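You operate a simulated robot arm through the tools that you are given. There is no shell and no other tool. Be economical: measure what you need, move in short steps, check, and stop when the job is done.

The job below is to be done with a simulated robot arm. You get a single attempt, and the scene is never put back.

TASK
Wind bobbins 95 and 27 full at FAST on the bench winder.
Fine: both go into the green bobbin tray.

It is judged by the outcome, as a careful person would: the job done as asked, and still so three seconds after it is handed in. It fails if anything else is knocked over, pushed out of place, dropped, spilled or broken.

THE ROBOT
A 7-joint arm with a two-finger parallel gripper, fixed in place. Base frame: the origin is at the foot of the arm, x ahead of it, y to its left, z up; the work surface is at about z = 4. Units: mm, rad, N and s.
With the tool pointing down near the work surface it reaches from about 220 to 580 mm from the base axis. Its first joint turns from -1.152 to 1.152 rad. Payload 2.5 kg.
The tool frame sits at the grasp point between the pads (the TCP): z along the fingers, y along the line on which they close. The tips reach 23 mm beyond it. Largest opening 94 mm; finger width 38, thickness 10; the body of the gripper, 54 by 96 mm, starts 39 mm behind the TCP.
Orientation is that of the tool frame in the base frame, as a unit quaternion [x, y, z, w]. With the fingers straight down and closing along the base's y, the tool's x points along the base's -x, its y along +y and its z along -z.

THE INTERFACE
- The arm moves only by the tool servo_tool. Its arguments are lists of equal length, an entry for each row: "delta_rot": the turn, a rotation vector about the base's x, y, z in rad, a list of three; "travel": the shift along the base's x, y, z in m, a list of three; "fingers": the gripper command, from -1 (shut) to 1 (fully open), values between in proportion. In form: {"delta_rot": [[ax, ay, az], ...], "travel": [[x, y, z], ...], "fingers": [fingers, ...]}. A call has 1 to 12 rows; each row is the pose to reach, as a shift and turn from the pose commanded when the call began. A row lasts 0.2 s, in which the tool goes at most 50 mm and 0.15 rad; a call with a longer step from one row to the next is refused whole, and so is a gripper value outside its range. A pose out of reach is approached as far as the arm can. The call stops where the force on the tool passes 40 N (or 10 N more than at its start, if that is more) or the arm is blocked; 0.2 s more then pass. The fingers move at their own pace (about 108 mm/s each) and stop on an object; they squeeze with about 44 N. The grip force told is the motor's: it shows also when the fingers shut on nothing. Time passes only in rows, and 0.2 s behind the last, so rows that repeat a pose let the fingers close. It gives the time, the measured TCP pose, the force on the tool (base axes), the opening and the grip force at its end, in the units of the frame above (readings bear some noise), with the torque about the TCP (base axes, N m) and any sound that the robot's microphone picked up.
- Cameras (640 x 400 px; columns grow to the right, rows downward): "scene" is fixed at [117.3, -406.4, 551.8]; the picture's right is [0.88, -0.48, 0.00], its down [-0.31, -0.56, -0.77] and it looks along [0.37, 0.68, -0.63] (base axes); focal length 288 px, centre (320, 200). "wrist" rides on the gripper at [86, 16, -74] in the tool frame; the picture's right is [-0.18, 0.98, 0.00], its down [-0.58, -0.11, -0.81] and it looks along [-0.79, -0.15, 0.59] (tool axes); focal length 243 px, centre (320, 200). There is no depth. A picture from a camera that has moved, and an enlarged one, comes with that camera's place and axes in the base frame and with its lens. The place of the scene camera against the robot may be out by one fixed shift of up to 25 mm in any direction.
- capture(camera): a new picture of that camera. It takes no simulated time.
- inspect(camera, box): a new picture of the part [left, top, right, bottom] of that camera's present view, enlarged. It takes no simulated time.
- job_done(): hands the job in; it is judged then, once.

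Go step by step. Nothing tells you positions but the pictures and the camera data: compare them with the known pose of the tool, close in by small moves and look again before you grip or let go. The budget is 120 turns and 68 pictures, counting those below and the enlarged ones. Unless the task says otherwise, let go and move clear before handing in, and close with one line.

The tools are called after "Call:" as name(argument=value, ...) on one line, values as JSON. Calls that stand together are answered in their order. servo_tool: Moves the arm, as the interface text tells. Its arguments: {"type":"object","properties":{"delta_rot":{"type":"array","items":{"type":"array","items":{"type":"number"}}},"travel":{"type":"array","items":{"type":"array","items":{"type":"number"}}},"fingers":{"type":"array","items":{"type":"number"}}},"required":["delta_rot","travel","fingers"]} The other tools are called the same way: capture (camera) takes a picture; inspect (camera, box) takes an enlarged picture of a part of a camera's view; job_done () hands the job in.

At the start:

```text
clock: 0.0
tool_pos: [405.3, 2.1, 338.3]
ee_rot: [0.001, 1.0, 0.0, 0.001]
force: [-0.1, -0.5, -0.2]
wrist_torque: [-0.02, 0.0, 0.03]
opening: 94.1
grip_force: 0.1
```

scene: 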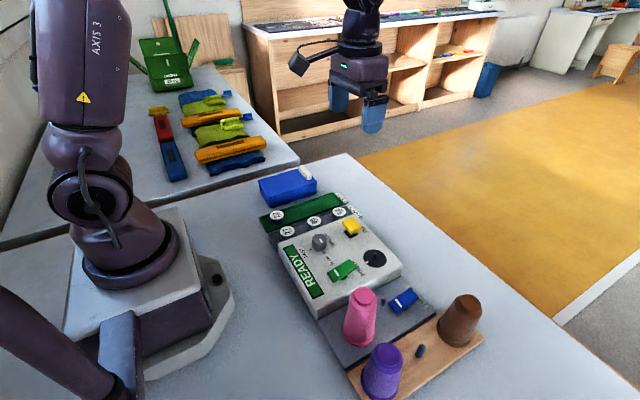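
wrist: 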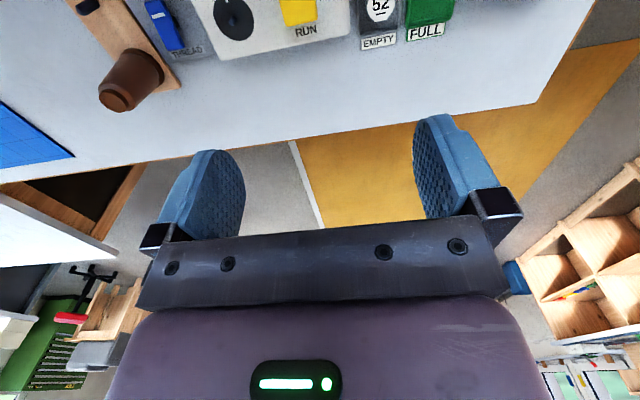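

I see a bench winder with a green tray, a grey tray of bobbins, thread cones and some levers. I'll enlarge the view to read the labels.

Call:
inspect(camera="scene", box=[250, 160, 410, 260])

Call:
inspect(camera="scene", box=[270, 220, 430, 320])

Call:
inspect(camera="scene", box=[310, 270, 502, 390])

```text
4.00 times, centred on (330, 210) of scene
camera zoom: at [117.3, -406.4, 551.8], right [0.88, -0.48, 0.0], down [-0.31, -0.56, -0.77], along [0.37, 0.68, -0.63], focal length 1153 px, centre (280, 160)
```

zoom: 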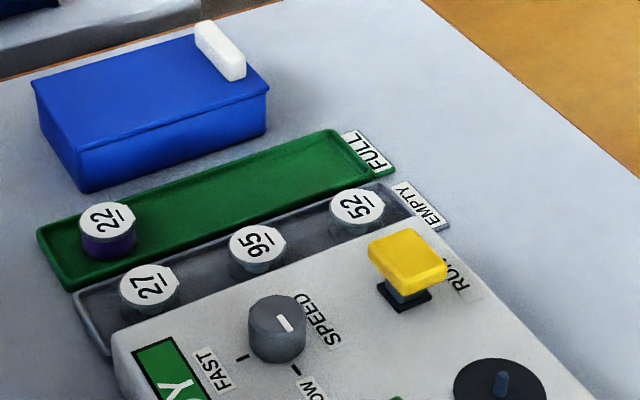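

```text
4.00 times, centred on (350, 270) of scene
camera zoom: at [117.3, -406.4, 551.8], right [0.88, -0.48, 0.0], down [-0.31, -0.56, -0.77], along [0.37, 0.68, -0.63], focal length 1153 px, centre (200, -80)
```

zoom: 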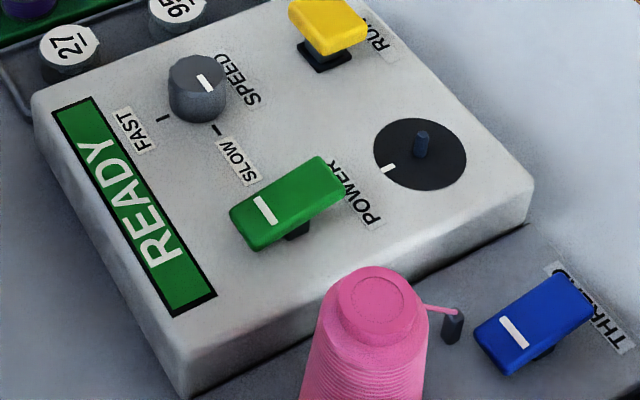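

```text
3.33 times, centred on (406, 330) of scene
camera zoom: at [117.3, -406.4, 551.8], right [0.88, -0.48, 0.0], down [-0.31, -0.56, -0.77], along [0.37, 0.68, -0.63], focal length 961 px, centre (33, -233)
```

zoom: 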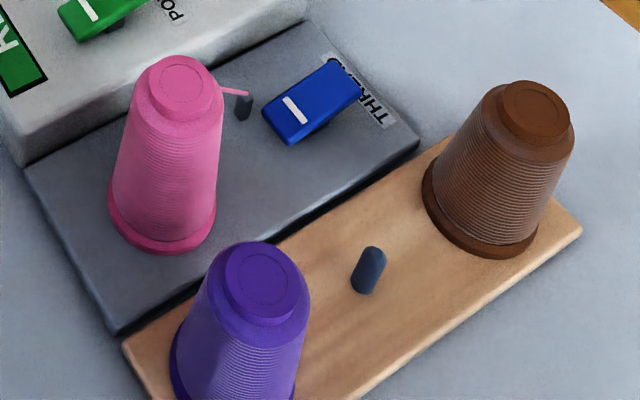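

The run lever, speed knob, power switch, spindle and thread switch are visible, and pink thread is threaded. I'll draw the arm back and tilt it so the wrist camera sees the winder.

Call:
servo_tool(delta_rot=[[0, 0.13, 0], [0, 0.26, 0], [0, 0.39, 0], [0, 0.45, 0]], travel=[[-0.04, 0, 0], [-0.08, 0, 0], [-0.115, 0, 0], [-0.115, 0, 0]], fingers=[1, 1, 1, 1])

Call:
capture(camera="wrist")

```text
clock: 1.0
tool_pos: [290.2, 1.7, 337.8]
ee_rot: [0.001, 0.974, 0.0, -0.225]
force: [0.3, 0.2, 0.3]
wrist_torque: [-0.02, 0.02, -0.01]
opening: 93.9
grip_force: 0.1
```

```text
62 pictures are left
camera wrist: at [245.3, 17.9, 441.6], right [0.16, 0.98, -0.08], down [0.88, -0.11, 0.47], along [0.45, -0.15, -0.88], focal length 243 px, centre (320, 200)
```

wrist: 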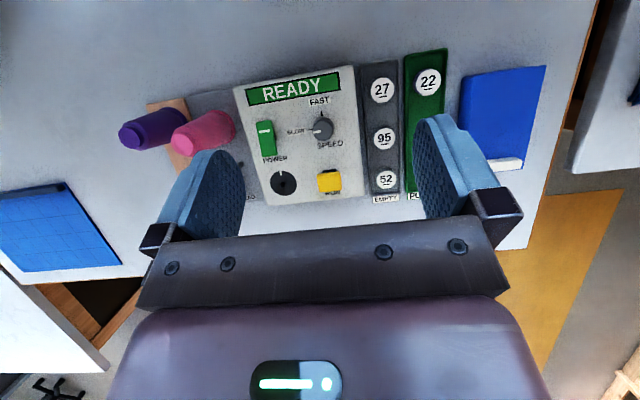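

Call:
inspect(camera="wrist", box=[230, 60, 390, 160])

Call:
inspect(camera="wrist", box=[240, 110, 400, 210])

Call:
inspect(camera="wrist", box=[350, 50, 510, 150])

```text
4.00 times, centred on (310, 110) of wrist
camera zoom: at [245.3, 17.9, 441.6], right [0.16, 0.98, -0.08], down [0.88, -0.11, 0.47], along [0.45, -0.15, -0.88], focal length 970 px, centre (360, 560)
```

zoom: 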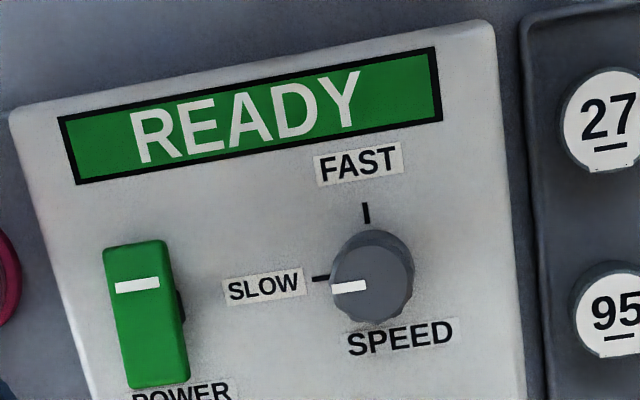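

```text
4.00 times, centred on (320, 160) of wrist
camera zoom: at [245.3, 17.9, 441.6], right [0.16, 0.98, -0.08], down [0.88, -0.11, 0.47], along [0.45, -0.15, -0.88], focal length 970 px, centre (320, 360)
```

zoom: 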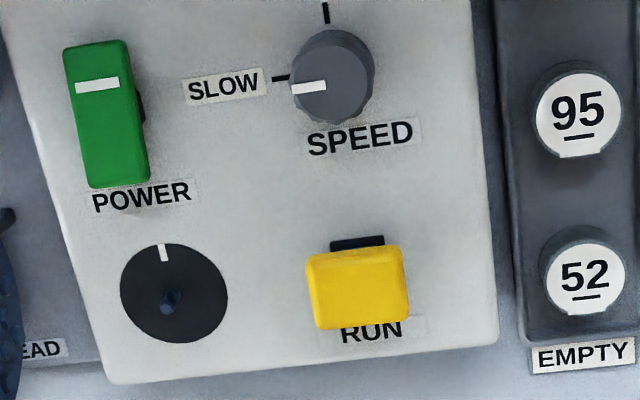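

```text
4.00 times, centred on (430, 100) of wrist
camera zoom: at [245.3, 17.9, 441.6], right [0.16, 0.98, -0.08], down [0.88, -0.11, 0.47], along [0.45, -0.15, -0.88], focal length 970 px, centre (-120, 600)
```

zoom: 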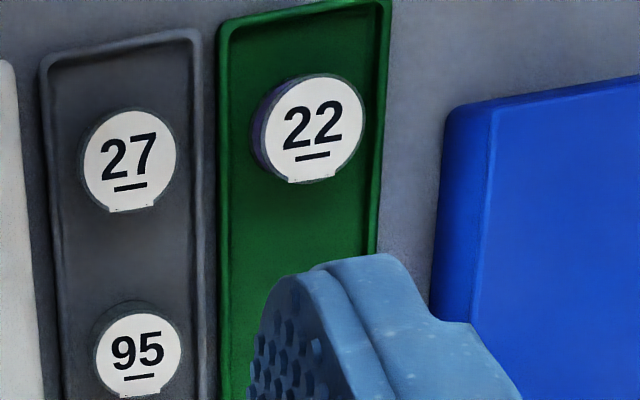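

The speed pointer sits at SLOW (−y), and FAST is a quarter turn clockwise. I'll take a second, lower view to triangulate heights.

Call:
servo_tool(delta_rot=[[0, 0, 0], [0, 0, 0], [0, 0, 0]], travel=[[-0.02, -0.01, -0.04], [-0.04, -0.02, -0.08], [-0.06, -0.03, -0.12]], fingers=[1, 1, 1])

Call:
capture(camera="wrist")

```text
clock: 1.8
tool_pos: [229.7, -28.9, 218.3]
ee_rot: [-0.001, 0.975, 0.0, -0.222]
force: [0.3, -0.1, -1.0]
wrist_torque: [0.02, -0.01, 0.01]
opening: 94.2
grip_force: 0.1
```

```text
58 pictures are left
camera wrist: at [185.3, -12.2, 320.3], right [0.16, 0.98, -0.08], down [0.87, -0.11, 0.47], along [0.46, -0.15, -0.88], focal length 243 px, centre (320, 200)
```

wrist: 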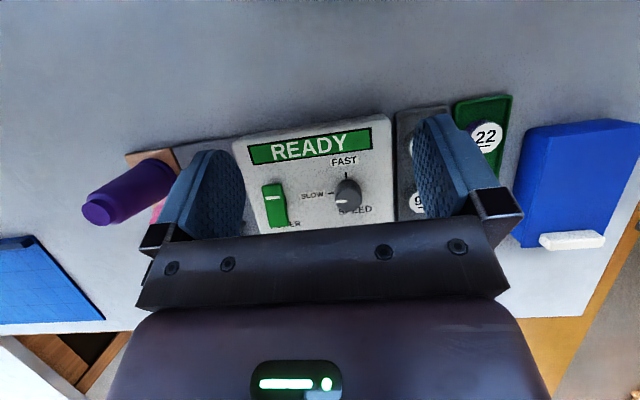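

Call:
inspect(camera="wrist", box=[240, 120, 400, 220])

```text
4.00 times, centred on (320, 170) of wrist
camera zoom: at [185.3, -12.2, 320.3], right [0.16, 0.98, -0.08], down [0.87, -0.11, 0.47], along [0.46, -0.15, -0.88], focal length 970 px, centre (320, 320)
```

zoom: 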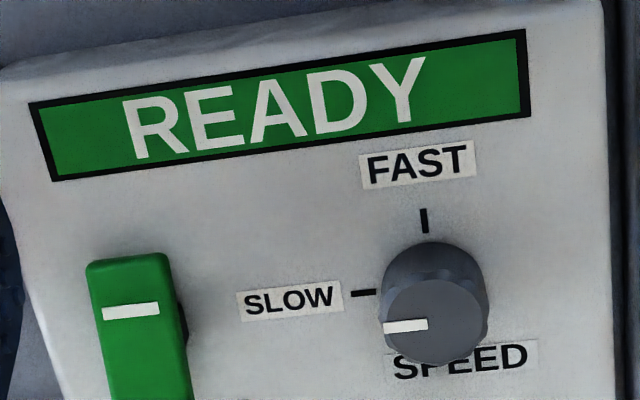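

Panel top is at z≈58, and the knob centre is about (318, −22) with its top at about 77. I'll straighten the tool and go above the knob.

Call:
servo_tool(delta_rot=[[0, -0.14, 0], [0, -0.28, 0], [0, -0.42, 0], [0, -0.45, 0]], travel=[[0.02, 0.002, -0.01], [0.04, 0.004, -0.03], [0.065, 0.006, -0.05], [0.088, 0.007, -0.06]], fingers=[1, 1, 1, 0.4])

Call:
servo_tool(delta_rot=[[0, 0, 0.14], [0, 0, 0.28], [0, 0, 0.42], [0, 0, 0.56], [0, 0, 0.7], [0, 0, 0.785], [0, 0, 0.785]], travel=[[0, 0, 0], [0, 0, 0], [0, 0, 0], [0, 0, 0], [0, 0, 0], [0, 0, 0], [0, 0, 0]], fingers=[0.3, 0.3, 0.3, 0.3, 0.3, 0.3, 0.3])

Call:
capture(camera="wrist")

Call:
capture(camera="scene")

```text
clock: 2.8
tool_pos: [319.8, -19.8, 157.6]
ee_rot: [0.0, 1.0, -0.001, 0.001]
force: [-0.3, -0.4, 0.6]
wrist_torque: [-0.02, -0.02, -0.02]
opening: 65.5
grip_force: 0.2
```

```text
clock: 4.4
tool_pos: [318.2, -20.8, 157.8]
ee_rot: [-0.383, 0.924, 0.0, 0.0]
force: [0.4, -0.2, -0.4]
wrist_torque: [-0.01, 0.0, 0.03]
opening: 60.9
grip_force: 0.1
```

```text
56 pictures are left
camera wrist: at [246.4, -71.7, 230.6], right [-0.57, 0.82, 0.0], down [0.49, 0.34, 0.81], along [0.66, 0.46, -0.59], focal length 243 px, centre (320, 200)
```

wrist: 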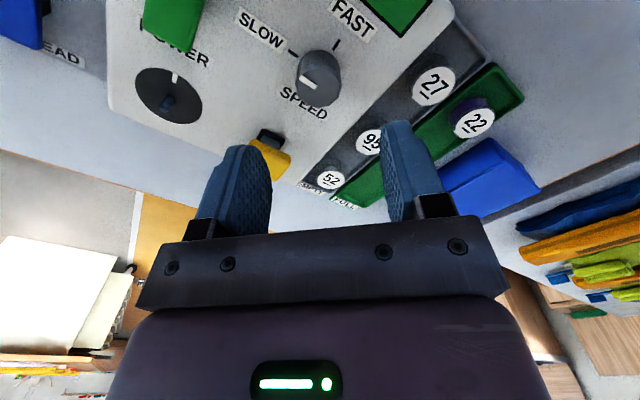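

```text
55 pictures are left
```

scene: 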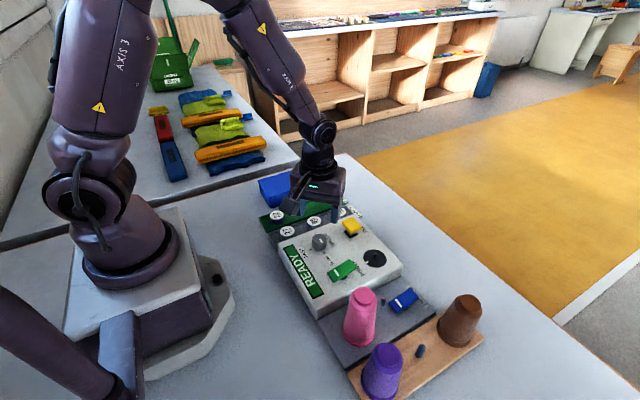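

Call:
servo_tool(delta_rot=[[0, 0, 0], [0, 0, 0]], travel=[[-0.002, -0.002, -0.03], [-0.002, -0.002, -0.045]], fingers=[0.3, 0.3])

Call:
capture(camera="wrist")

```text
clock: 5.0
tool_pos: [317.0, -23.0, 111.8]
ee_rot: [-0.382, 0.924, 0.0, 0.0]
force: [0.0, -0.9, -0.8]
wrist_torque: [-0.01, 0.0, 0.01]
opening: 60.8
grip_force: 0.0
```

```text
54 pictures are left
camera wrist: at [244.1, -73.3, 185.3], right [-0.57, 0.82, 0.0], down [0.49, 0.33, 0.81], along [0.67, 0.46, -0.59], focal length 243 px, centre (320, 200)
```

wrist: 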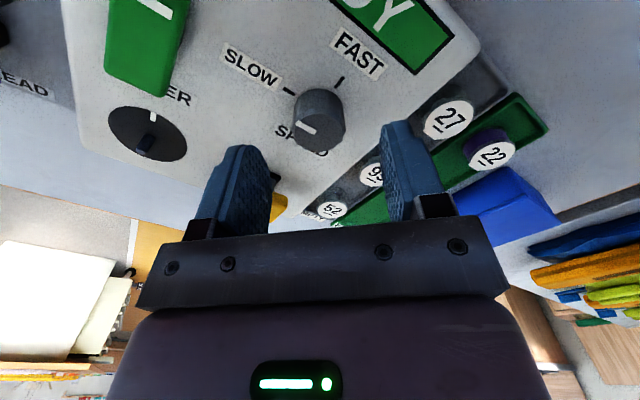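

Call:
servo_tool(delta_rot=[[0, 0, 0], [0, 0, 0]], travel=[[0.002, 0, -0.015], [0.002, 0, -0.025]], fingers=[0.3, 0.3])

Call:
inspect(camera="wrist", box=[200, 80, 440, 230])

Call:
inspect(camera="scene", box=[270, 190, 400, 271])

```text
clock: 5.6
tool_pos: [317.4, -23.0, 86.8]
ee_rot: [-0.383, 0.924, 0.001, 0.0]
force: [-0.1, 0.1, -0.5]
wrist_torque: [0.03, -0.01, -0.03]
opening: 61.0
grip_force: 0.0
```

```text
2.67 times, centred on (320, 155) of wrist
camera zoom: at [245.9, -73.4, 160.3], right [-0.57, 0.82, 0.0], down [0.49, 0.33, 0.81], along [0.67, 0.46, -0.59], focal length 647 px, centre (320, 320)
```

zoom: 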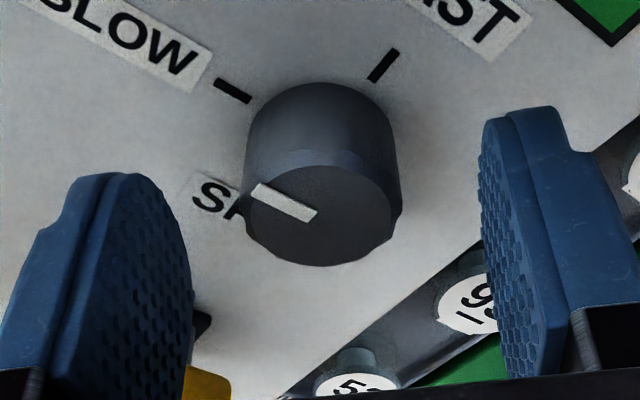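

```text
4.92 times, centred on (335, 230) of scene
camera zoom: at [117.3, -406.4, 551.8], right [0.88, -0.48, 0.0], down [-0.31, -0.56, -0.77], along [0.37, 0.68, -0.63], focal length 1420 px, centre (246, 50)
```

zoom: 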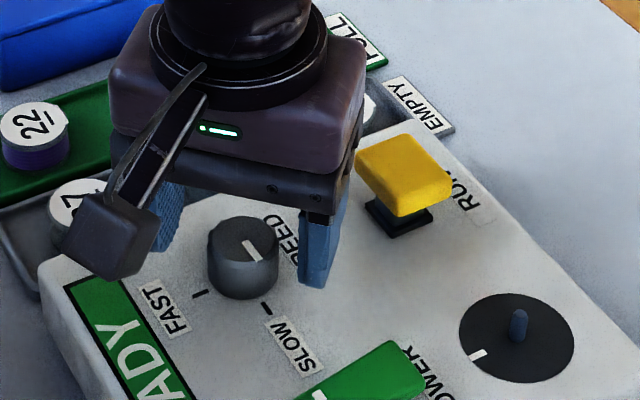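

Call:
servo_tool(delta_rot=[[0, 0, 0], [0, 0, 0], [0, 0, 0], [0, 0, 0]], travel=[[0.001, 0, -0.003], [0.001, 0, -0.003], [0.001, 0, -0.003], [0.001, 0, -0.003]], fingers=[0.3, -0.1, -0.5, -0.5])

```text
clock: 6.6
tool_pos: [318.9, -22.4, 84.4]
ee_rot: [-0.384, 0.923, 0.0, -0.001]
force: [-2.2, 4.1, 1.6]
wrist_torque: [-0.22, 0.19, 0.02]
opening: 30.6
grip_force: 45.0
```

The knob is gripped (30.6 mm wide). I'll turn it a quarter turn clockwise.

Call:
servo_tool(delta_rot=[[0, 0, -0.14], [0, 0, -0.28], [0, 0, -0.42], [0, 0, -0.56], [0, 0, -0.7], [0, 0, -0.84], [0, 0, -0.98], [0, 0, -1.12], [0, 0, -1.26], [0, 0, -1.4], [0, 0, -1.54], [0, 0, -1.571]], travel=[[0, 0, 0], [0, 0, 0], [0, 0, 0], [0, 0, 0], [0, 0, 0], [0, 0, 0], [0, 0, 0], [0, 0, 0], [0, 0, 0], [0, 0, 0], [0, 0, 0], [0, 0, 0]], fingers=[-0.5, -0.5, -0.5, -0.5, -0.5, -0.5, -0.5, -0.5, -0.5, -0.5, -0.5, -0.5])

Call:
inspect(camera="scene", box=[270, 190, 400, 271])

```text
clock: 9.2
tool_pos: [318.3, -18.7, 85.4]
ee_rot: [0.38, 0.925, 0.002, -0.002]
force: [-8.8, 33.9, 10.8]
wrist_torque: [1.0, 0.35, 0.06]
opening: 30.8
grip_force: 44.4
```

```text
4.92 times, centred on (335, 230) of scene
camera zoom: at [117.3, -406.4, 551.8], right [0.88, -0.48, 0.0], down [-0.31, -0.56, -0.77], along [0.37, 0.68, -0.63], focal length 1420 px, centre (246, 50)
```

zoom: 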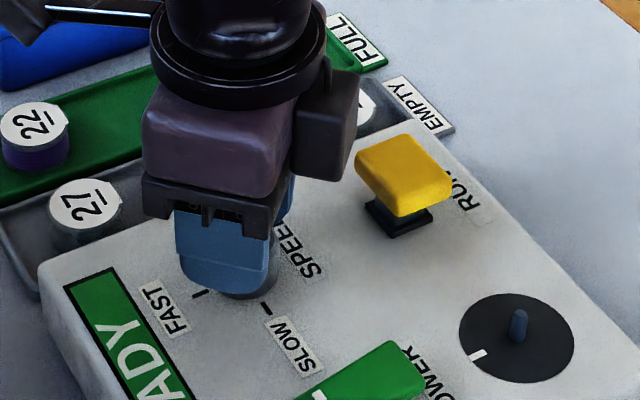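

Call:
servo_tool(delta_rot=[[0, 0, 0], [0, 0, 0], [0, 0, 0]], travel=[[0, 0.003, 0], [0, 0.003, 0], [0, 0.003, 0.06]], fingers=[0, 0.3, 0.3])

```text
refused: row 3 steps farther than a row can; nothing moved
```

Call:
servo_tool(delta_rot=[[0, 0, 0], [0, 0, 0], [0, 0, 0], [0, 0, 0]], travel=[[0, 0.003, 0], [0, 0.003, 0], [0, 0.003, 0.03], [0, 0.003, 0.07]], fingers=[0, 0.3, 0.3, 0.3])

Call:
capture(camera="wrist")

Call:
inspect(camera="scene", box=[270, 190, 400, 271])

```text
clock: 10.2
tool_pos: [318.5, -20.1, 156.1]
ee_rot: [0.383, 0.924, 0.0, -0.001]
force: [-0.8, -0.3, 0.3]
wrist_torque: [-0.01, -0.03, 0.03]
opening: 61.2
grip_force: 0.0
```

```text
50 pictures are left
camera wrist: at [270.0, 52.3, 228.5], right [0.83, 0.56, 0.0], down [0.33, -0.49, 0.81], along [0.45, -0.67, -0.59], focal length 243 px, centre (320, 200)
```

wrist: 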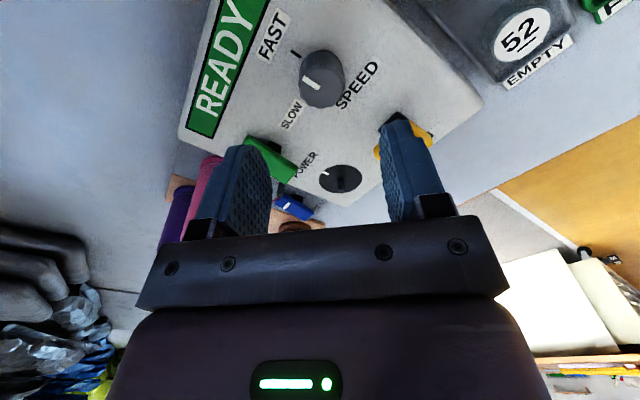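

```text
4.92 times, centred on (335, 230) of scene
camera zoom: at [117.3, -406.4, 551.8], right [0.88, -0.48, 0.0], down [-0.31, -0.56, -0.77], along [0.37, 0.68, -0.63], focal length 1420 px, centre (246, 50)
```

zoom: 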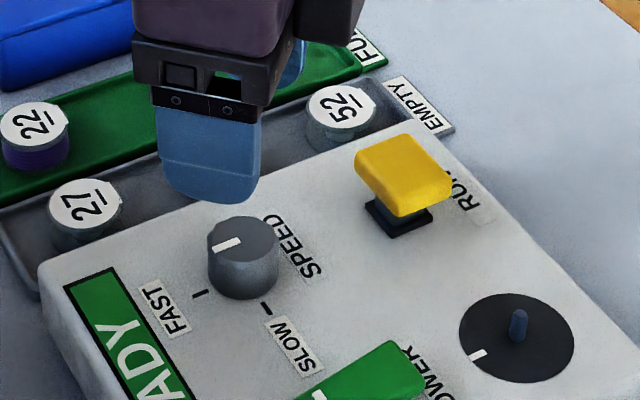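

Call:
inspect(camera="wrist", box=[240, 30, 400, 130])

```text
4.00 times, centred on (320, 80) of wrist
camera zoom: at [270.0, 52.3, 228.5], right [0.83, 0.56, 0.0], down [0.33, -0.49, 0.81], along [0.45, -0.67, -0.59], focal length 970 px, centre (320, 680)
```

zoom: 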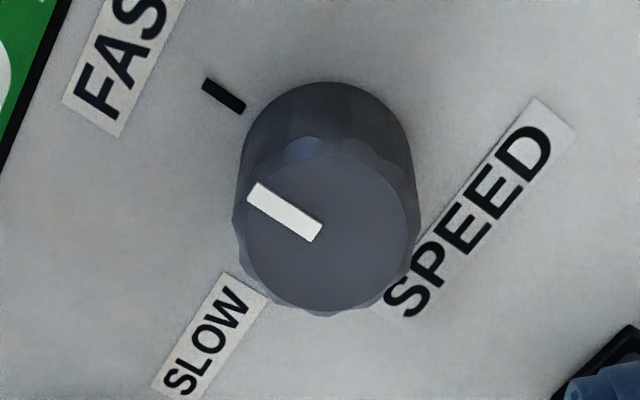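

Knob is at FAST, and cross-checking views gives a knob top of z≈67 and a panel of z≈47. Next I'll look closely at the spindle and READY panel.

Call:
servo_tool(delta_rot=[[0, 0, 0.14], [0, 0, 0.28], [0, 0, 0.42], [0, 0, 0.56], [0, 0, 0.7], [0, 0, 0.785]], travel=[[0, -0.02, 0], [0, -0.04, 0], [0, -0.06, 0], [0, -0.08, 0], [0, -0.088, 0], [0, -0.088, 0]], fingers=[0.3, 0.3, 0.3, 0.3, 0.3, 0.3])

Call:
capture(camera="wrist")

Call:
inspect(camera="wrist", box=[240, 60, 400, 160])

```text
clock: 11.6
tool_pos: [319.3, -108.9, 154.9]
ee_rot: [-0.001, 1.0, 0.0, 0.0]
force: [0.4, -0.4, -0.2]
wrist_torque: [0.02, 0.05, 0.0]
opening: 61.0
grip_force: 0.1
```

```text
47 pictures are left
camera wrist: at [233.4, -92.9, 227.4], right [0.18, 0.98, 0.0], down [0.58, -0.11, 0.81], along [0.79, -0.15, -0.59], focal length 243 px, centre (320, 200)
```

wrist: 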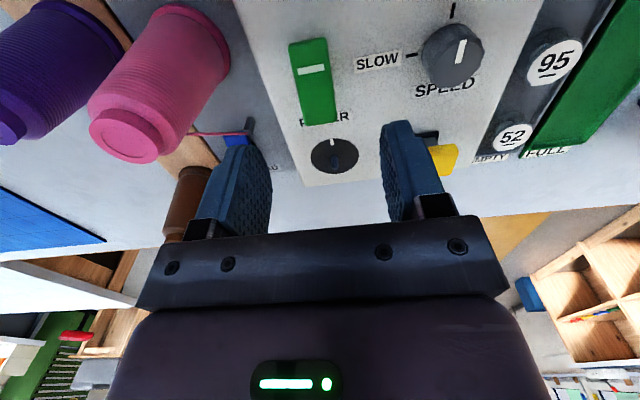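

```text
4.00 times, centred on (320, 110) of wrist
camera zoom: at [233.4, -92.9, 227.4], right [0.18, 0.98, 0.0], down [0.58, -0.11, 0.81], along [0.79, -0.15, -0.59], focal length 970 px, centre (320, 560)
```

zoom: 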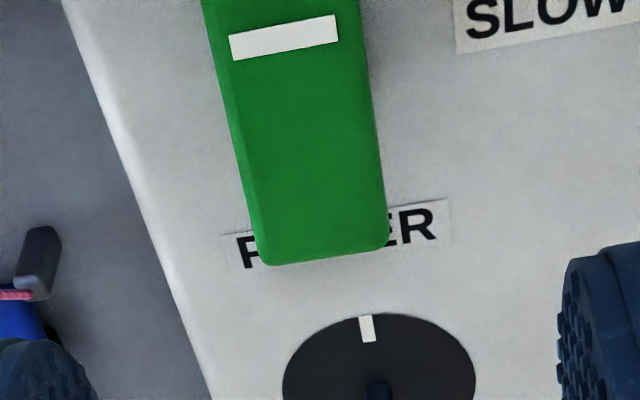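

Call:
inspect(camera="wrist", box=[295, 125, 375, 175])

Call:
inspect(camera="scene", box=[340, 220, 420, 270])

```text
8.00 times, centred on (335, 150) of wrist
camera zoom: at [233.4, -92.9, 227.4], right [0.18, 0.98, 0.0], down [0.58, -0.11, 0.81], along [0.79, -0.15, -0.59], focal length 1941 px, centre (200, 600)
```

zoom: 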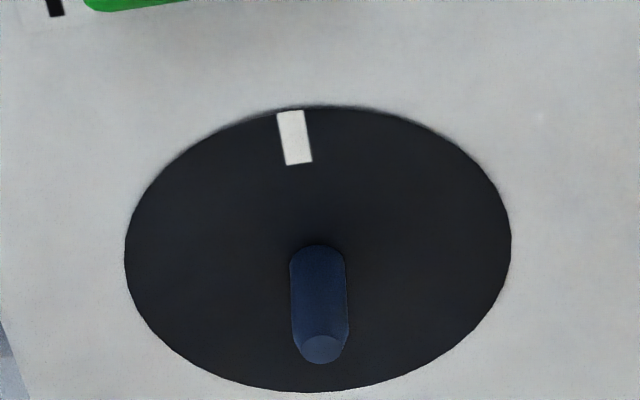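

```text
8.00 times, centred on (380, 245) of scene
camera zoom: at [117.3, -406.4, 551.8], right [0.88, -0.48, 0.0], down [-0.31, -0.56, -0.77], along [0.37, 0.68, -0.63], focal length 2307 px, centre (-160, -160)
```

zoom: 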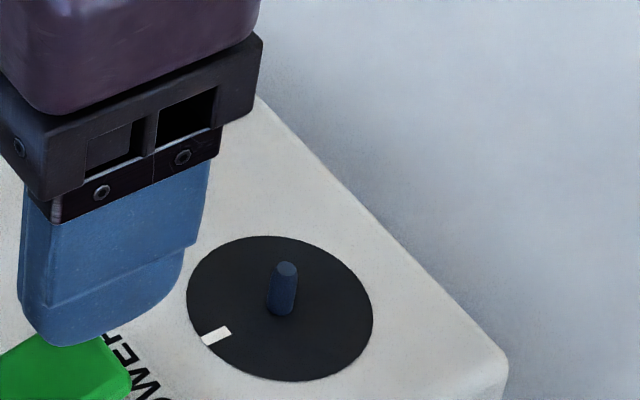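

The spindle is a plain round pin at about (404, −109), so bobbin rotation doesn't matter. Now I'll go above bobbin 95 with the fingers set to close along x.

Call:
servo_tool(delta_rot=[[0, 0, 0.14], [0, 0, 0.28], [0, 0, 0.42], [0, 0, 0.56], [0, 0, 0.7], [0, 0, 0.84], [0, 0, 0.98], [0, 0, 1.12], [0, 0, 1.26], [0, 0, 1.4], [0, 0, 1.54], [0, 0, 1.571]], travel=[[0.003, 0.017, 0], [0.006, 0.034, 0], [0.009, 0.051, 0], [0.012, 0.068, 0], [0.015, 0.085, 0], [0.018, 0.102, 0], [0.021, 0.119, 0], [0.024, 0.136, 0], [0.027, 0.153, 0], [0.03, 0.17, 0], [0.033, 0.182, 0], [0.033, 0.182, -0.01]], fingers=[0.3, 0.3, 0.3, 0.3, 0.3, 0.3, 0.3, 0.3, 0.3, 0.3, 0.3, 0.3])

Call:
capture(camera="wrist")

```text
clock: 14.2
tool_pos: [352.0, 73.7, 145.0]
ee_rot: [0.707, -0.707, 0.0, 0.0]
force: [0.3, 0.4, 0.2]
wrist_torque: [0.0, 0.05, 0.01]
opening: 61.2
grip_force: 0.0
```

```text
43 pictures are left
camera wrist: at [336.8, -13.1, 217.7], right [-0.98, 0.18, 0.0], down [0.11, 0.58, 0.81], along [0.15, 0.79, -0.59], focal length 243 px, centre (320, 200)
```

wrist: 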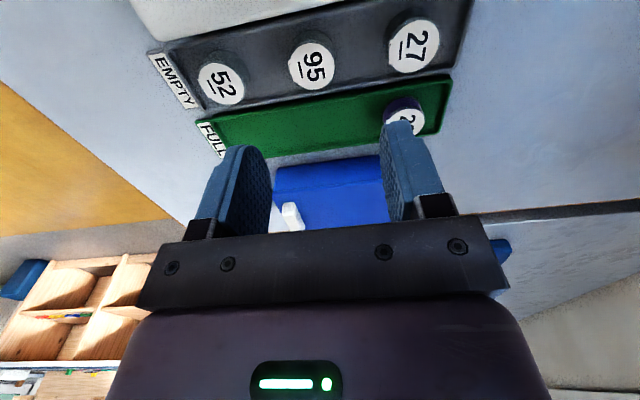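

Call:
servo_tool(delta_rot=[[0, 0, 0], [0, 0, 0], [0, 0, 0]], travel=[[0.005, 0, -0.04], [0.005, 0.001, -0.075], [0.005, 0.001, -0.09]], fingers=[0.3, 0.3, 0.3])

Call:
capture(camera="wrist")

Call:
inspect(camera="scene", box=[270, 170, 398, 250])

```text
clock: 15.0
tool_pos: [357.4, 75.7, 54.2]
ee_rot: [0.707, -0.707, 0.0, 0.0]
force: [-0.2, -0.1, -0.6]
wrist_torque: [0.04, 0.02, 0.01]
opening: 61.1
grip_force: 0.1
```

```text
42 pictures are left
camera wrist: at [342.1, -12.2, 127.1], right [-0.98, 0.18, 0.0], down [0.11, 0.58, 0.81], along [0.15, 0.79, -0.59], focal length 243 px, centre (320, 200)
```

wrist: 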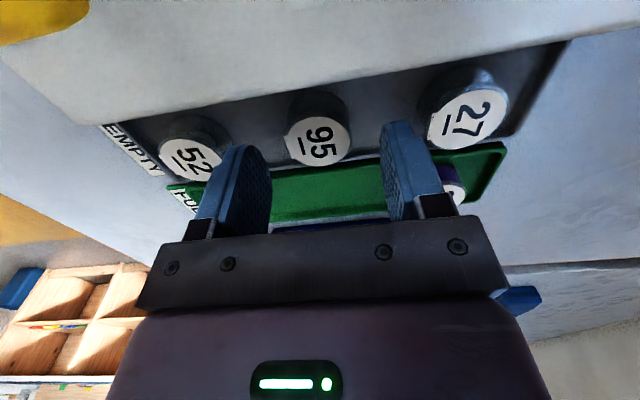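

```text
5.00 times, centred on (334, 210) of scene
camera zoom: at [117.3, -406.4, 551.8], right [0.88, -0.48, 0.0], down [-0.31, -0.56, -0.77], along [0.37, 0.68, -0.63], focal length 1442 px, centre (250, 150)
```

zoom: 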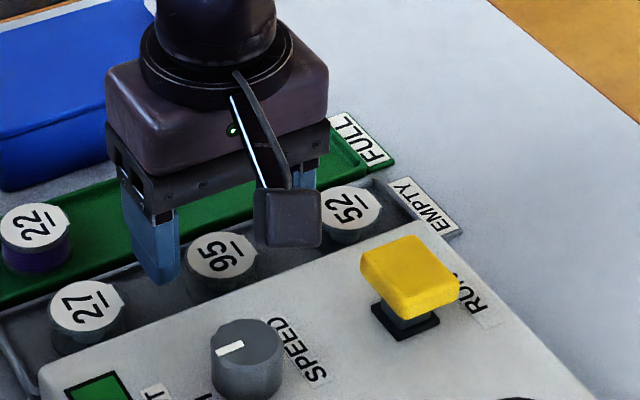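

Call:
servo_tool(delta_rot=[[0, 0, 0], [0, 0, 0]], travel=[[0.001, -0.001, -0.012], [0.001, -0.001, -0.02]], fingers=[0.3, 0.3])

Call:
capture(camera="wrist")

Call:
inspect(camera="scene", box=[270, 170, 398, 250])

```text
clock: 15.6
tool_pos: [358.0, 75.0, 34.9]
ee_rot: [-0.707, 0.707, 0.0, -0.001]
force: [-0.4, 0.0, -0.2]
wrist_torque: [0.0, -0.02, -0.03]
opening: 61.2
grip_force: 0.1
```

```text
40 pictures are left
camera wrist: at [342.8, -13.0, 107.6], right [-0.98, 0.18, 0.0], down [0.11, 0.58, 0.81], along [0.15, 0.79, -0.59], focal length 243 px, centre (320, 200)
```

wrist: 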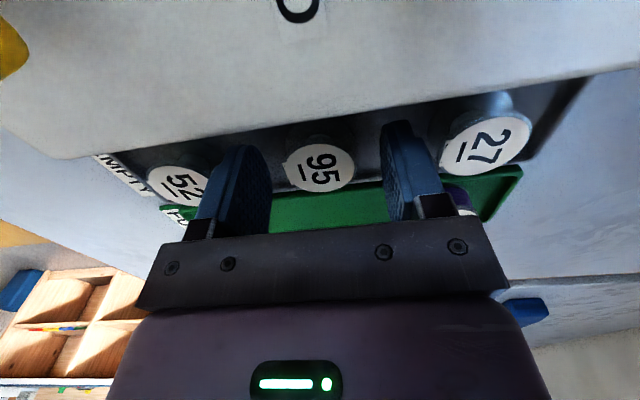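

```text
5.00 times, centred on (334, 210) of scene
camera zoom: at [117.3, -406.4, 551.8], right [0.88, -0.48, 0.0], down [-0.31, -0.56, -0.77], along [0.37, 0.68, -0.63], focal length 1442 px, centre (250, 150)
```

zoom: 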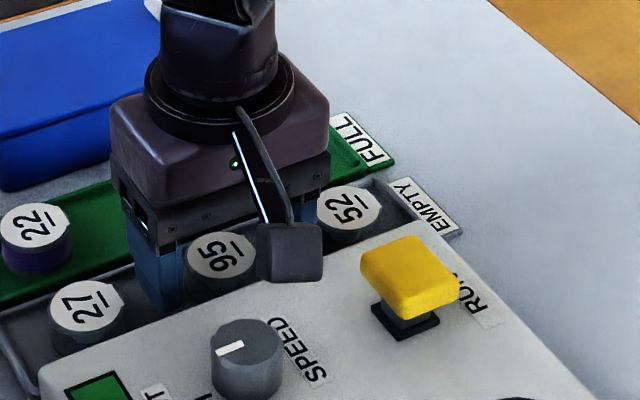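

Call:
servo_tool(delta_rot=[[0, 0, 0], [0, 0, 0], [0, 0, 0]], travel=[[0, 0, -0.001], [0, 0, -0.001], [0, 0, -0.001]], fingers=[-0.2, -0.6, -0.6])

Call:
servo_tool(delta_rot=[[0, 0, 0], [0, 0, 0], [0, 0, 0]], travel=[[0, 0, 0.03], [0, 0, 0.07], [0, 0, 0.11]], fingers=[-0.6, -0.6, -0.6])

Call:
inspect(camera="wrist", box=[210, 100, 450, 250])

```text
clock: 16.4
tool_pos: [358.5, 73.0, 33.1]
ee_rot: [-0.707, 0.707, 0.0, 0.0]
force: [1.2, -0.6, 5.4]
wrist_torque: [-0.02, -0.07, 0.02]
opening: 35.9
grip_force: 44.4
```

```text
clock: 17.2
tool_pos: [357.9, 74.0, 144.3]
ee_rot: [-0.707, 0.707, 0.0, 0.0]
force: [-0.9, 0.5, -0.8]
wrist_torque: [-0.02, -0.03, 0.01]
opening: 35.9
grip_force: 44.0
```

```text
2.67 times, centred on (330, 175) of wrist
camera zoom: at [342.3, -13.6, 217.5], right [-0.98, 0.18, 0.0], down [0.11, 0.58, 0.81], along [0.15, 0.79, -0.59], focal length 647 px, centre (293, 267)
```

zoom: 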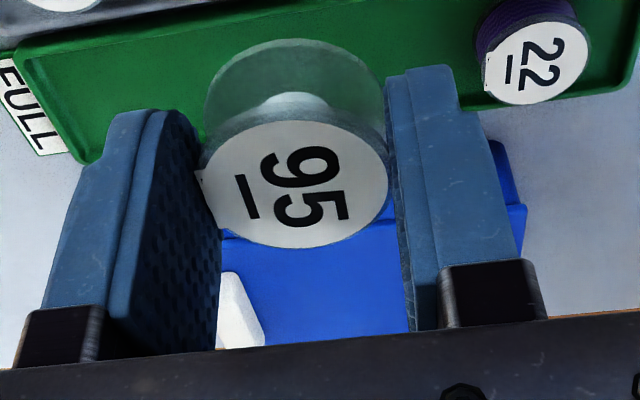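

Bobbin 95 is held. I'll carry it over the spindle while turning back to yaw 0.

Call:
servo_tool(delta_rot=[[0, 0, -0.14], [0, 0, -0.28], [0, 0, -0.42], [0, 0, -0.56], [0, 0, -0.7], [0, 0, -0.84], [0, 0, -0.98], [0, 0, -1.12], [0, 0, -1.26], [0, 0, -1.4], [0, 0, -1.54], [0, 0, -1.571]], travel=[[0.004, -0.017, 0], [0.008, -0.034, 0], [0.012, -0.051, 0], [0.016, -0.068, 0], [0.02, -0.085, 0], [0.024, -0.102, 0], [0.028, -0.119, 0], [0.032, -0.136, 0], [0.036, -0.153, 0], [0.04, -0.17, 0], [0.045, -0.183, 0], [0.045, -0.183, -0.01]], fingers=[-0.6, -0.6, -0.6, -0.6, -0.6, -0.6, -0.6, -0.6, -0.6, -0.6, -0.6, -0.6])

Call:
capture(camera="wrist")

Call:
inspect(camera="scene", box=[310, 190, 438, 270])

```text
clock: 19.8
tool_pos: [404.1, -108.6, 134.1]
ee_rot: [0.0, 1.0, 0.0, 0.0]
force: [-0.2, -0.5, 0.4]
wrist_torque: [0.0, 0.0, -0.05]
opening: 36.3
grip_force: 43.9
```

```text
37 pictures are left
camera wrist: at [317.6, -93.2, 206.6], right [0.19, 0.98, 0.0], down [0.58, -0.11, 0.81], along [0.79, -0.15, -0.59], focal length 243 px, centre (320, 200)
```

wrist: 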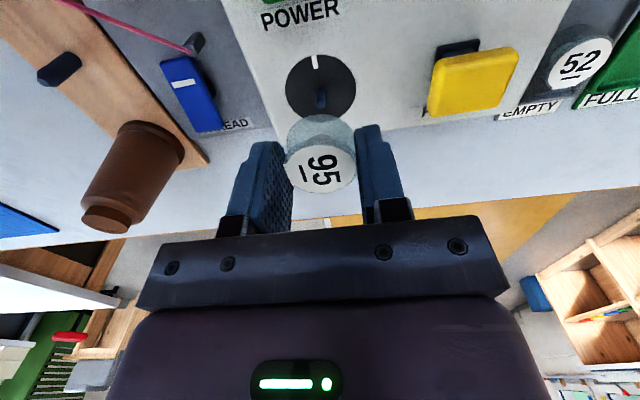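

```text
5.00 times, centred on (374, 230) of scene
camera zoom: at [117.3, -406.4, 551.8], right [0.88, -0.48, 0.0], down [-0.31, -0.56, -0.77], along [0.37, 0.68, -0.63], focal length 1442 px, centre (50, 50)
```

zoom: 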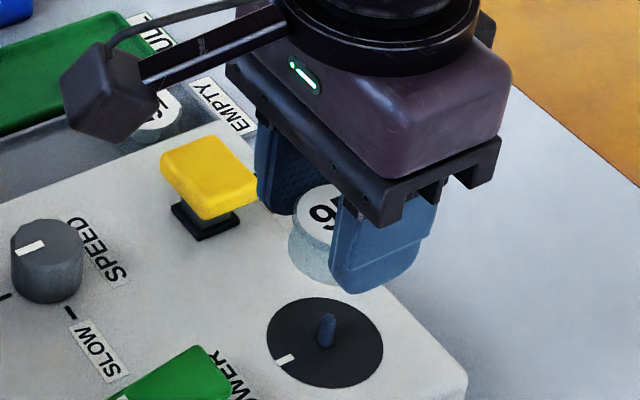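

Call:
inspect(camera="wrist", box=[260, 40, 388, 120])

```text
5.00 times, centred on (324, 80) of wrist
camera zoom: at [317.6, -93.2, 206.6], right [0.19, 0.98, 0.0], down [0.58, -0.11, 0.81], along [0.79, -0.15, -0.59], focal length 1213 px, centre (300, 800)
```

zoom: 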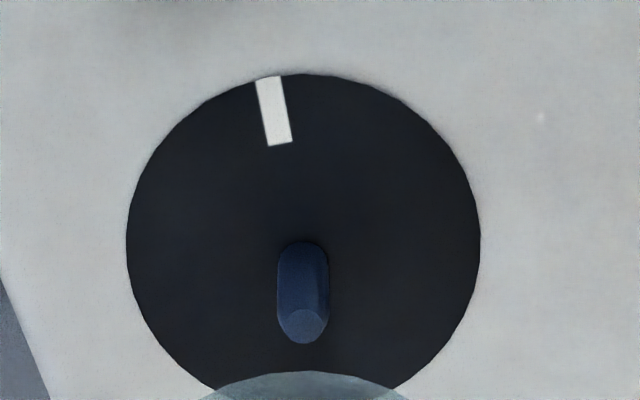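

Call:
inspect(camera="wrist", box=[256, 110, 384, 190])

```text
5.00 times, centred on (320, 150) of wrist
camera zoom: at [317.6, -93.2, 206.6], right [0.19, 0.98, 0.0], down [0.58, -0.11, 0.81], along [0.79, -0.15, -0.59], focal length 1213 px, centre (320, 450)
```

zoom: 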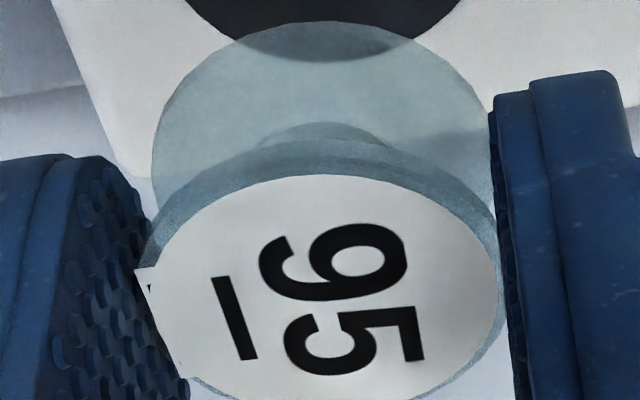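

Call:
servo_tool(delta_rot=[[0, 0, 0], [0, 0, 0]], travel=[[0.002, -0.0005, -0.02], [0.002, -0.0005, -0.037]], fingers=[-0.6, -0.6])

Call:
inspect(camera="wrist", box=[256, 90, 384, 170])

Call:
inspect(camera="scene", box=[340, 215, 420, 265])

```text
clock: 20.4
tool_pos: [405.6, -110.3, 97.3]
ee_rot: [0.0, 1.0, 0.0, -0.001]
force: [0.2, -0.8, -0.3]
wrist_torque: [0.01, 0.04, 0.01]
opening: 36.2
grip_force: 44.9
```

```text
5.00 times, centred on (320, 130) of wrist
camera zoom: at [320.0, -93.9, 170.1], right [0.18, 0.98, 0.0], down [0.58, -0.11, 0.81], along [0.79, -0.15, -0.59], focal length 1213 px, centre (320, 550)
```

zoom: 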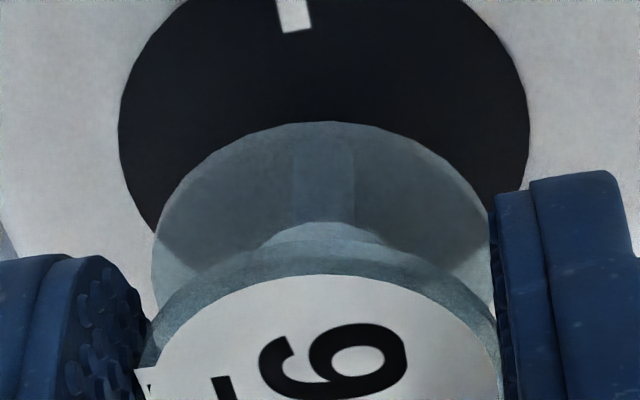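

```text
8.00 times, centred on (380, 240) of scene
camera zoom: at [117.3, -406.4, 551.8], right [0.88, -0.48, 0.0], down [-0.31, -0.56, -0.77], along [0.37, 0.68, -0.63], focal length 2307 px, centre (-160, -120)
```

zoom: 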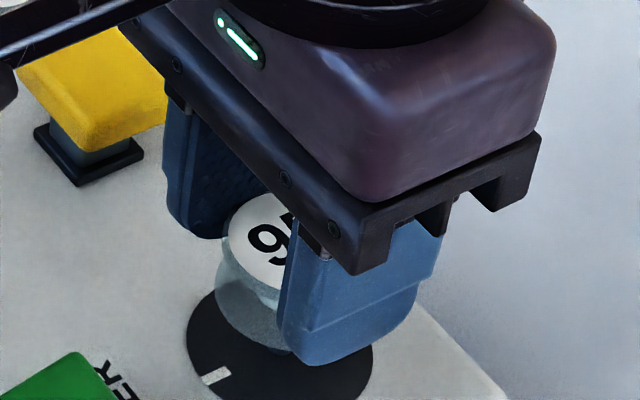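

Call:
servo_tool(delta_rot=[[0, 0, 0], [0, 0, 0], [0, 0, 0], [0, 0, 0]], travel=[[0.0015, 0.0005, -0.002], [0.0015, 0.0005, -0.005], [0.0015, 0.0005, -0.008], [0.0015, 0.0005, -0.011]], fingers=[-0.6, -0.6, -0.6, -0.6])

Call:
inspect(camera="wrist", box=[256, 90, 384, 170])

```text
clock: 21.4
tool_pos: [406.7, -109.9, 87.3]
ee_rot: [0.001, 1.0, 0.0, 0.0]
force: [-0.6, -0.2, 0.6]
wrist_torque: [0.02, 0.03, 0.01]
opening: 36.1
grip_force: 43.9
```

```text
5.00 times, centred on (320, 130) of wrist
camera zoom: at [321.2, -93.3, 158.9], right [0.18, 0.98, 0.0], down [0.58, -0.11, 0.81], along [0.79, -0.15, -0.59], focal length 1213 px, centre (320, 550)
```

zoom: 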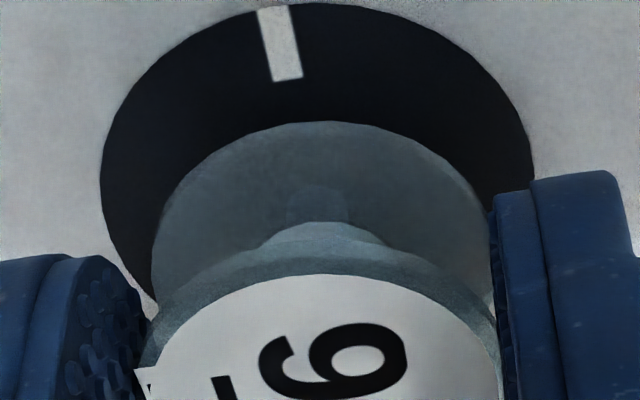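

Call:
servo_tool(delta_rot=[[0, 0, 0], [0, 0, 0], [0, 0, 0], [0, 0, 0], [0, 0, 0]], travel=[[0, 0, -0.002], [0, 0, -0.004], [0, 0, -0.006], [0, 0, -0.008], [0, 0, -0.01]], fingers=[-0.6, -0.6, -0.6, -0.6, -0.6])

Call:
inspect(camera="wrist", box=[256, 90, 384, 170])

```text
clock: 22.6
tool_pos: [407.1, -109.6, 76.7]
ee_rot: [0.0, 1.0, 0.0, 0.0]
force: [-0.5, 0.8, 0.4]
wrist_torque: [-0.03, 0.01, -0.01]
opening: 36.0
grip_force: 43.9
```

```text
5.00 times, centred on (320, 130) of wrist
camera zoom: at [321.1, -93.6, 148.5], right [0.18, 0.98, 0.0], down [0.58, -0.11, 0.81], along [0.79, -0.15, -0.59], focal length 1213 px, centre (320, 550)
```

zoom: 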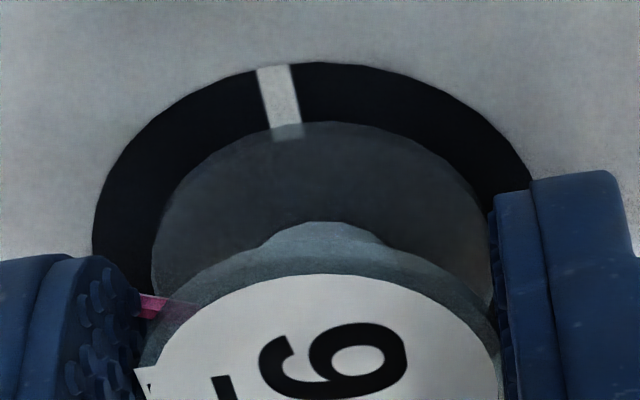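

Pink thread now attaches to the bobbin, so it is on the spindle. I'll lower the last few millimetres.

Call:
servo_tool(delta_rot=[[0, 0, 0], [0, 0, 0], [0, 0, 0], [0, 0, 0]], travel=[[0, 0, -0.001], [0, 0, -0.002], [0, 0, -0.003], [0, 0, -0.004]], fingers=[-0.6, -0.6, -0.6, -0.6])

Call:
inspect(camera="scene", box=[280, 200, 440, 300])

```text
clock: 23.6
tool_pos: [407.8, -109.8, 73.3]
ee_rot: [-0.001, 1.0, 0.0, 0.002]
force: [-5.8, 0.5, 27.6]
wrist_torque: [0.13, 0.12, 0.04]
opening: 36.3
grip_force: 44.3
```

```text
4.00 times, centred on (360, 250) of scene
camera zoom: at [117.2, -406.3, 551.9], right [0.88, -0.48, 0.0], down [-0.3, -0.56, -0.77], along [0.37, 0.68, -0.63], focal length 1153 px, centre (160, 0)
```

zoom: 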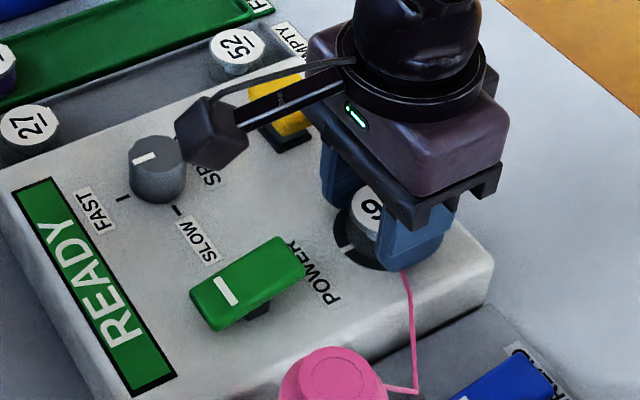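

Call:
servo_tool(delta_rot=[[0, 0, 0], [0, 0, 0], [0, 0, 0], [0, 0, 0.0]], travel=[[0, 0, 0.002], [0, 0, 0.002], [0, 0, 0.035], [-0.02, 0, 0.075]], fingers=[-0.1, 0.3, 0.3, 0.3])

Call:
capture(camera="wrist")

Call:
inspect(camera="scene", box=[280, 200, 440, 300])

```text
clock: 24.6
tool_pos: [386.5, -108.2, 147.4]
ee_rot: [-0.001, 1.0, 0.0, 0.0]
force: [0.2, 0.3, -0.2]
wrist_torque: [0.0, 0.01, 0.01]
opening: 61.2
grip_force: 0.1
```

```text
28 pictures are left
camera wrist: at [300.6, -93.4, 219.3], right [0.18, 0.98, 0.0], down [0.58, -0.11, 0.81], along [0.79, -0.15, -0.59], focal length 243 px, centre (320, 200)
```

wrist: 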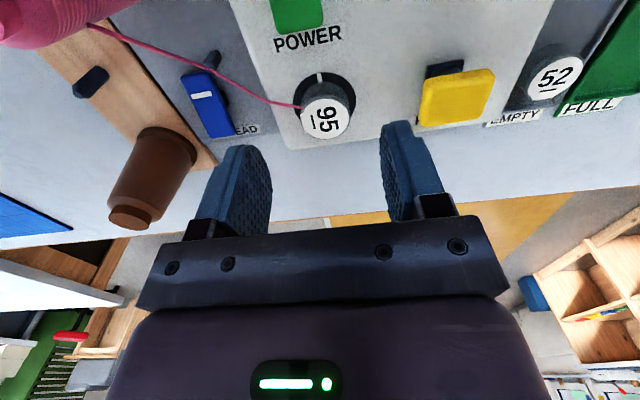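

```text
4.00 times, centred on (360, 250) of scene
camera zoom: at [117.3, -406.4, 551.8], right [0.88, -0.48, 0.0], down [-0.31, -0.56, -0.77], along [0.37, 0.68, -0.63], focal length 1153 px, centre (160, 0)
```

zoom: 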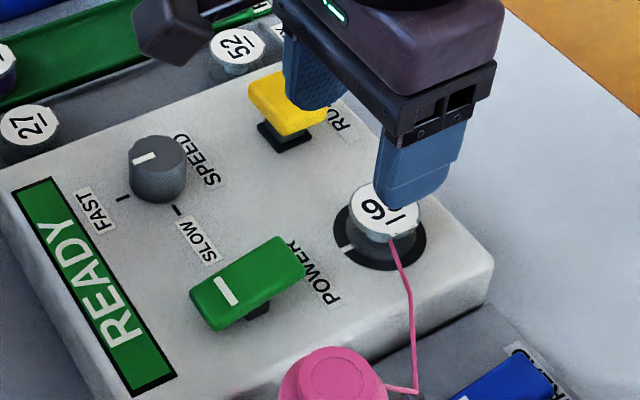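

Bobbin 95 sits on the spindle with the thread attached. Next I'll close the fingers and press the yellow RUN button near (401, −23.5).

Call:
servo_tool(delta_rot=[[0, 0, 0], [0, 0, 0], [0, 0, 0], [0, 0, 0]], travel=[[0.005, 0.04, 0], [0.014, 0.085, -0.01], [0.014, 0.085, -0.03], [0.014, 0.085, -0.035]], fingers=[-1, -1, -1, -1])

Call:
inspect(camera="scene", box=[300, 190, 428, 270])

```text
clock: 25.6
tool_pos: [403.2, -23.0, 111.5]
ee_rot: [0.0, 1.0, 0.0, 0.0]
force: [0.2, 0.2, -0.1]
wrist_torque: [0.05, -0.02, -0.01]
opening: 0.1
grip_force: 42.4
```

```text
5.00 times, centred on (364, 230) of scene
camera zoom: at [117.3, -406.4, 551.8], right [0.88, -0.48, 0.0], down [-0.31, -0.56, -0.77], along [0.37, 0.68, -0.63], focal length 1442 px, centre (100, 50)
```

zoom: 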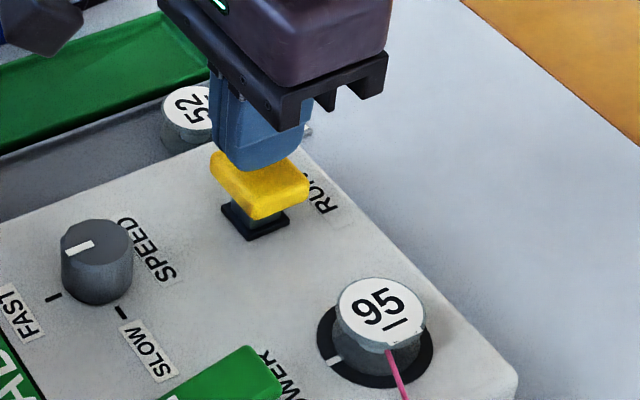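

Call:
servo_tool(delta_rot=[[0, 0, 0], [0, 0, 0], [0, 0, 0], [0, 0, 0], [0, 0, 0], [0, 0, 0], [0, 0, 0], [0, 0, 0], [0, 0, 0], [0, 0, 0]], travel=[[0, 0, -0.004], [0, 0, -0.008], [0, 0, -0.012], [0, 0, -0.014], [0, 0, -0.016], [0, 0, -0.018], [0, 0, -0.02], [0, 0, -0.022], [0, 0, -0.024], [0, 0, -0.026]], fingers=[-1, -1, -1, -1, -1, -1, -1, -1, -1, -1])

Call:
inspect(camera="scene", box=[280, 190, 440, 290])

```text
clock: 27.8
tool_pos: [401.0, -22.9, 86.4]
ee_rot: [0.0, 1.0, 0.0, 0.0]
force: [-3.7, -0.3, 6.9]
wrist_torque: [0.0, 0.07, -0.03]
opening: 0.4
grip_force: 41.6
```

```text
4.00 times, centred on (360, 240) of scene
camera zoom: at [117.2, -406.4, 551.9], right [0.88, -0.48, 0.0], down [-0.31, -0.56, -0.77], along [0.37, 0.68, -0.63], focal length 1153 px, centre (160, 40)
```

zoom: 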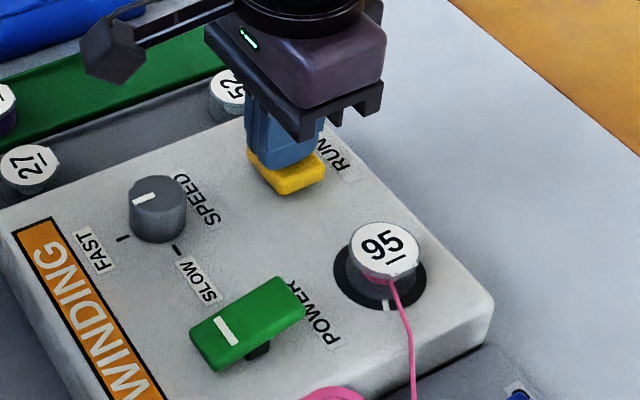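

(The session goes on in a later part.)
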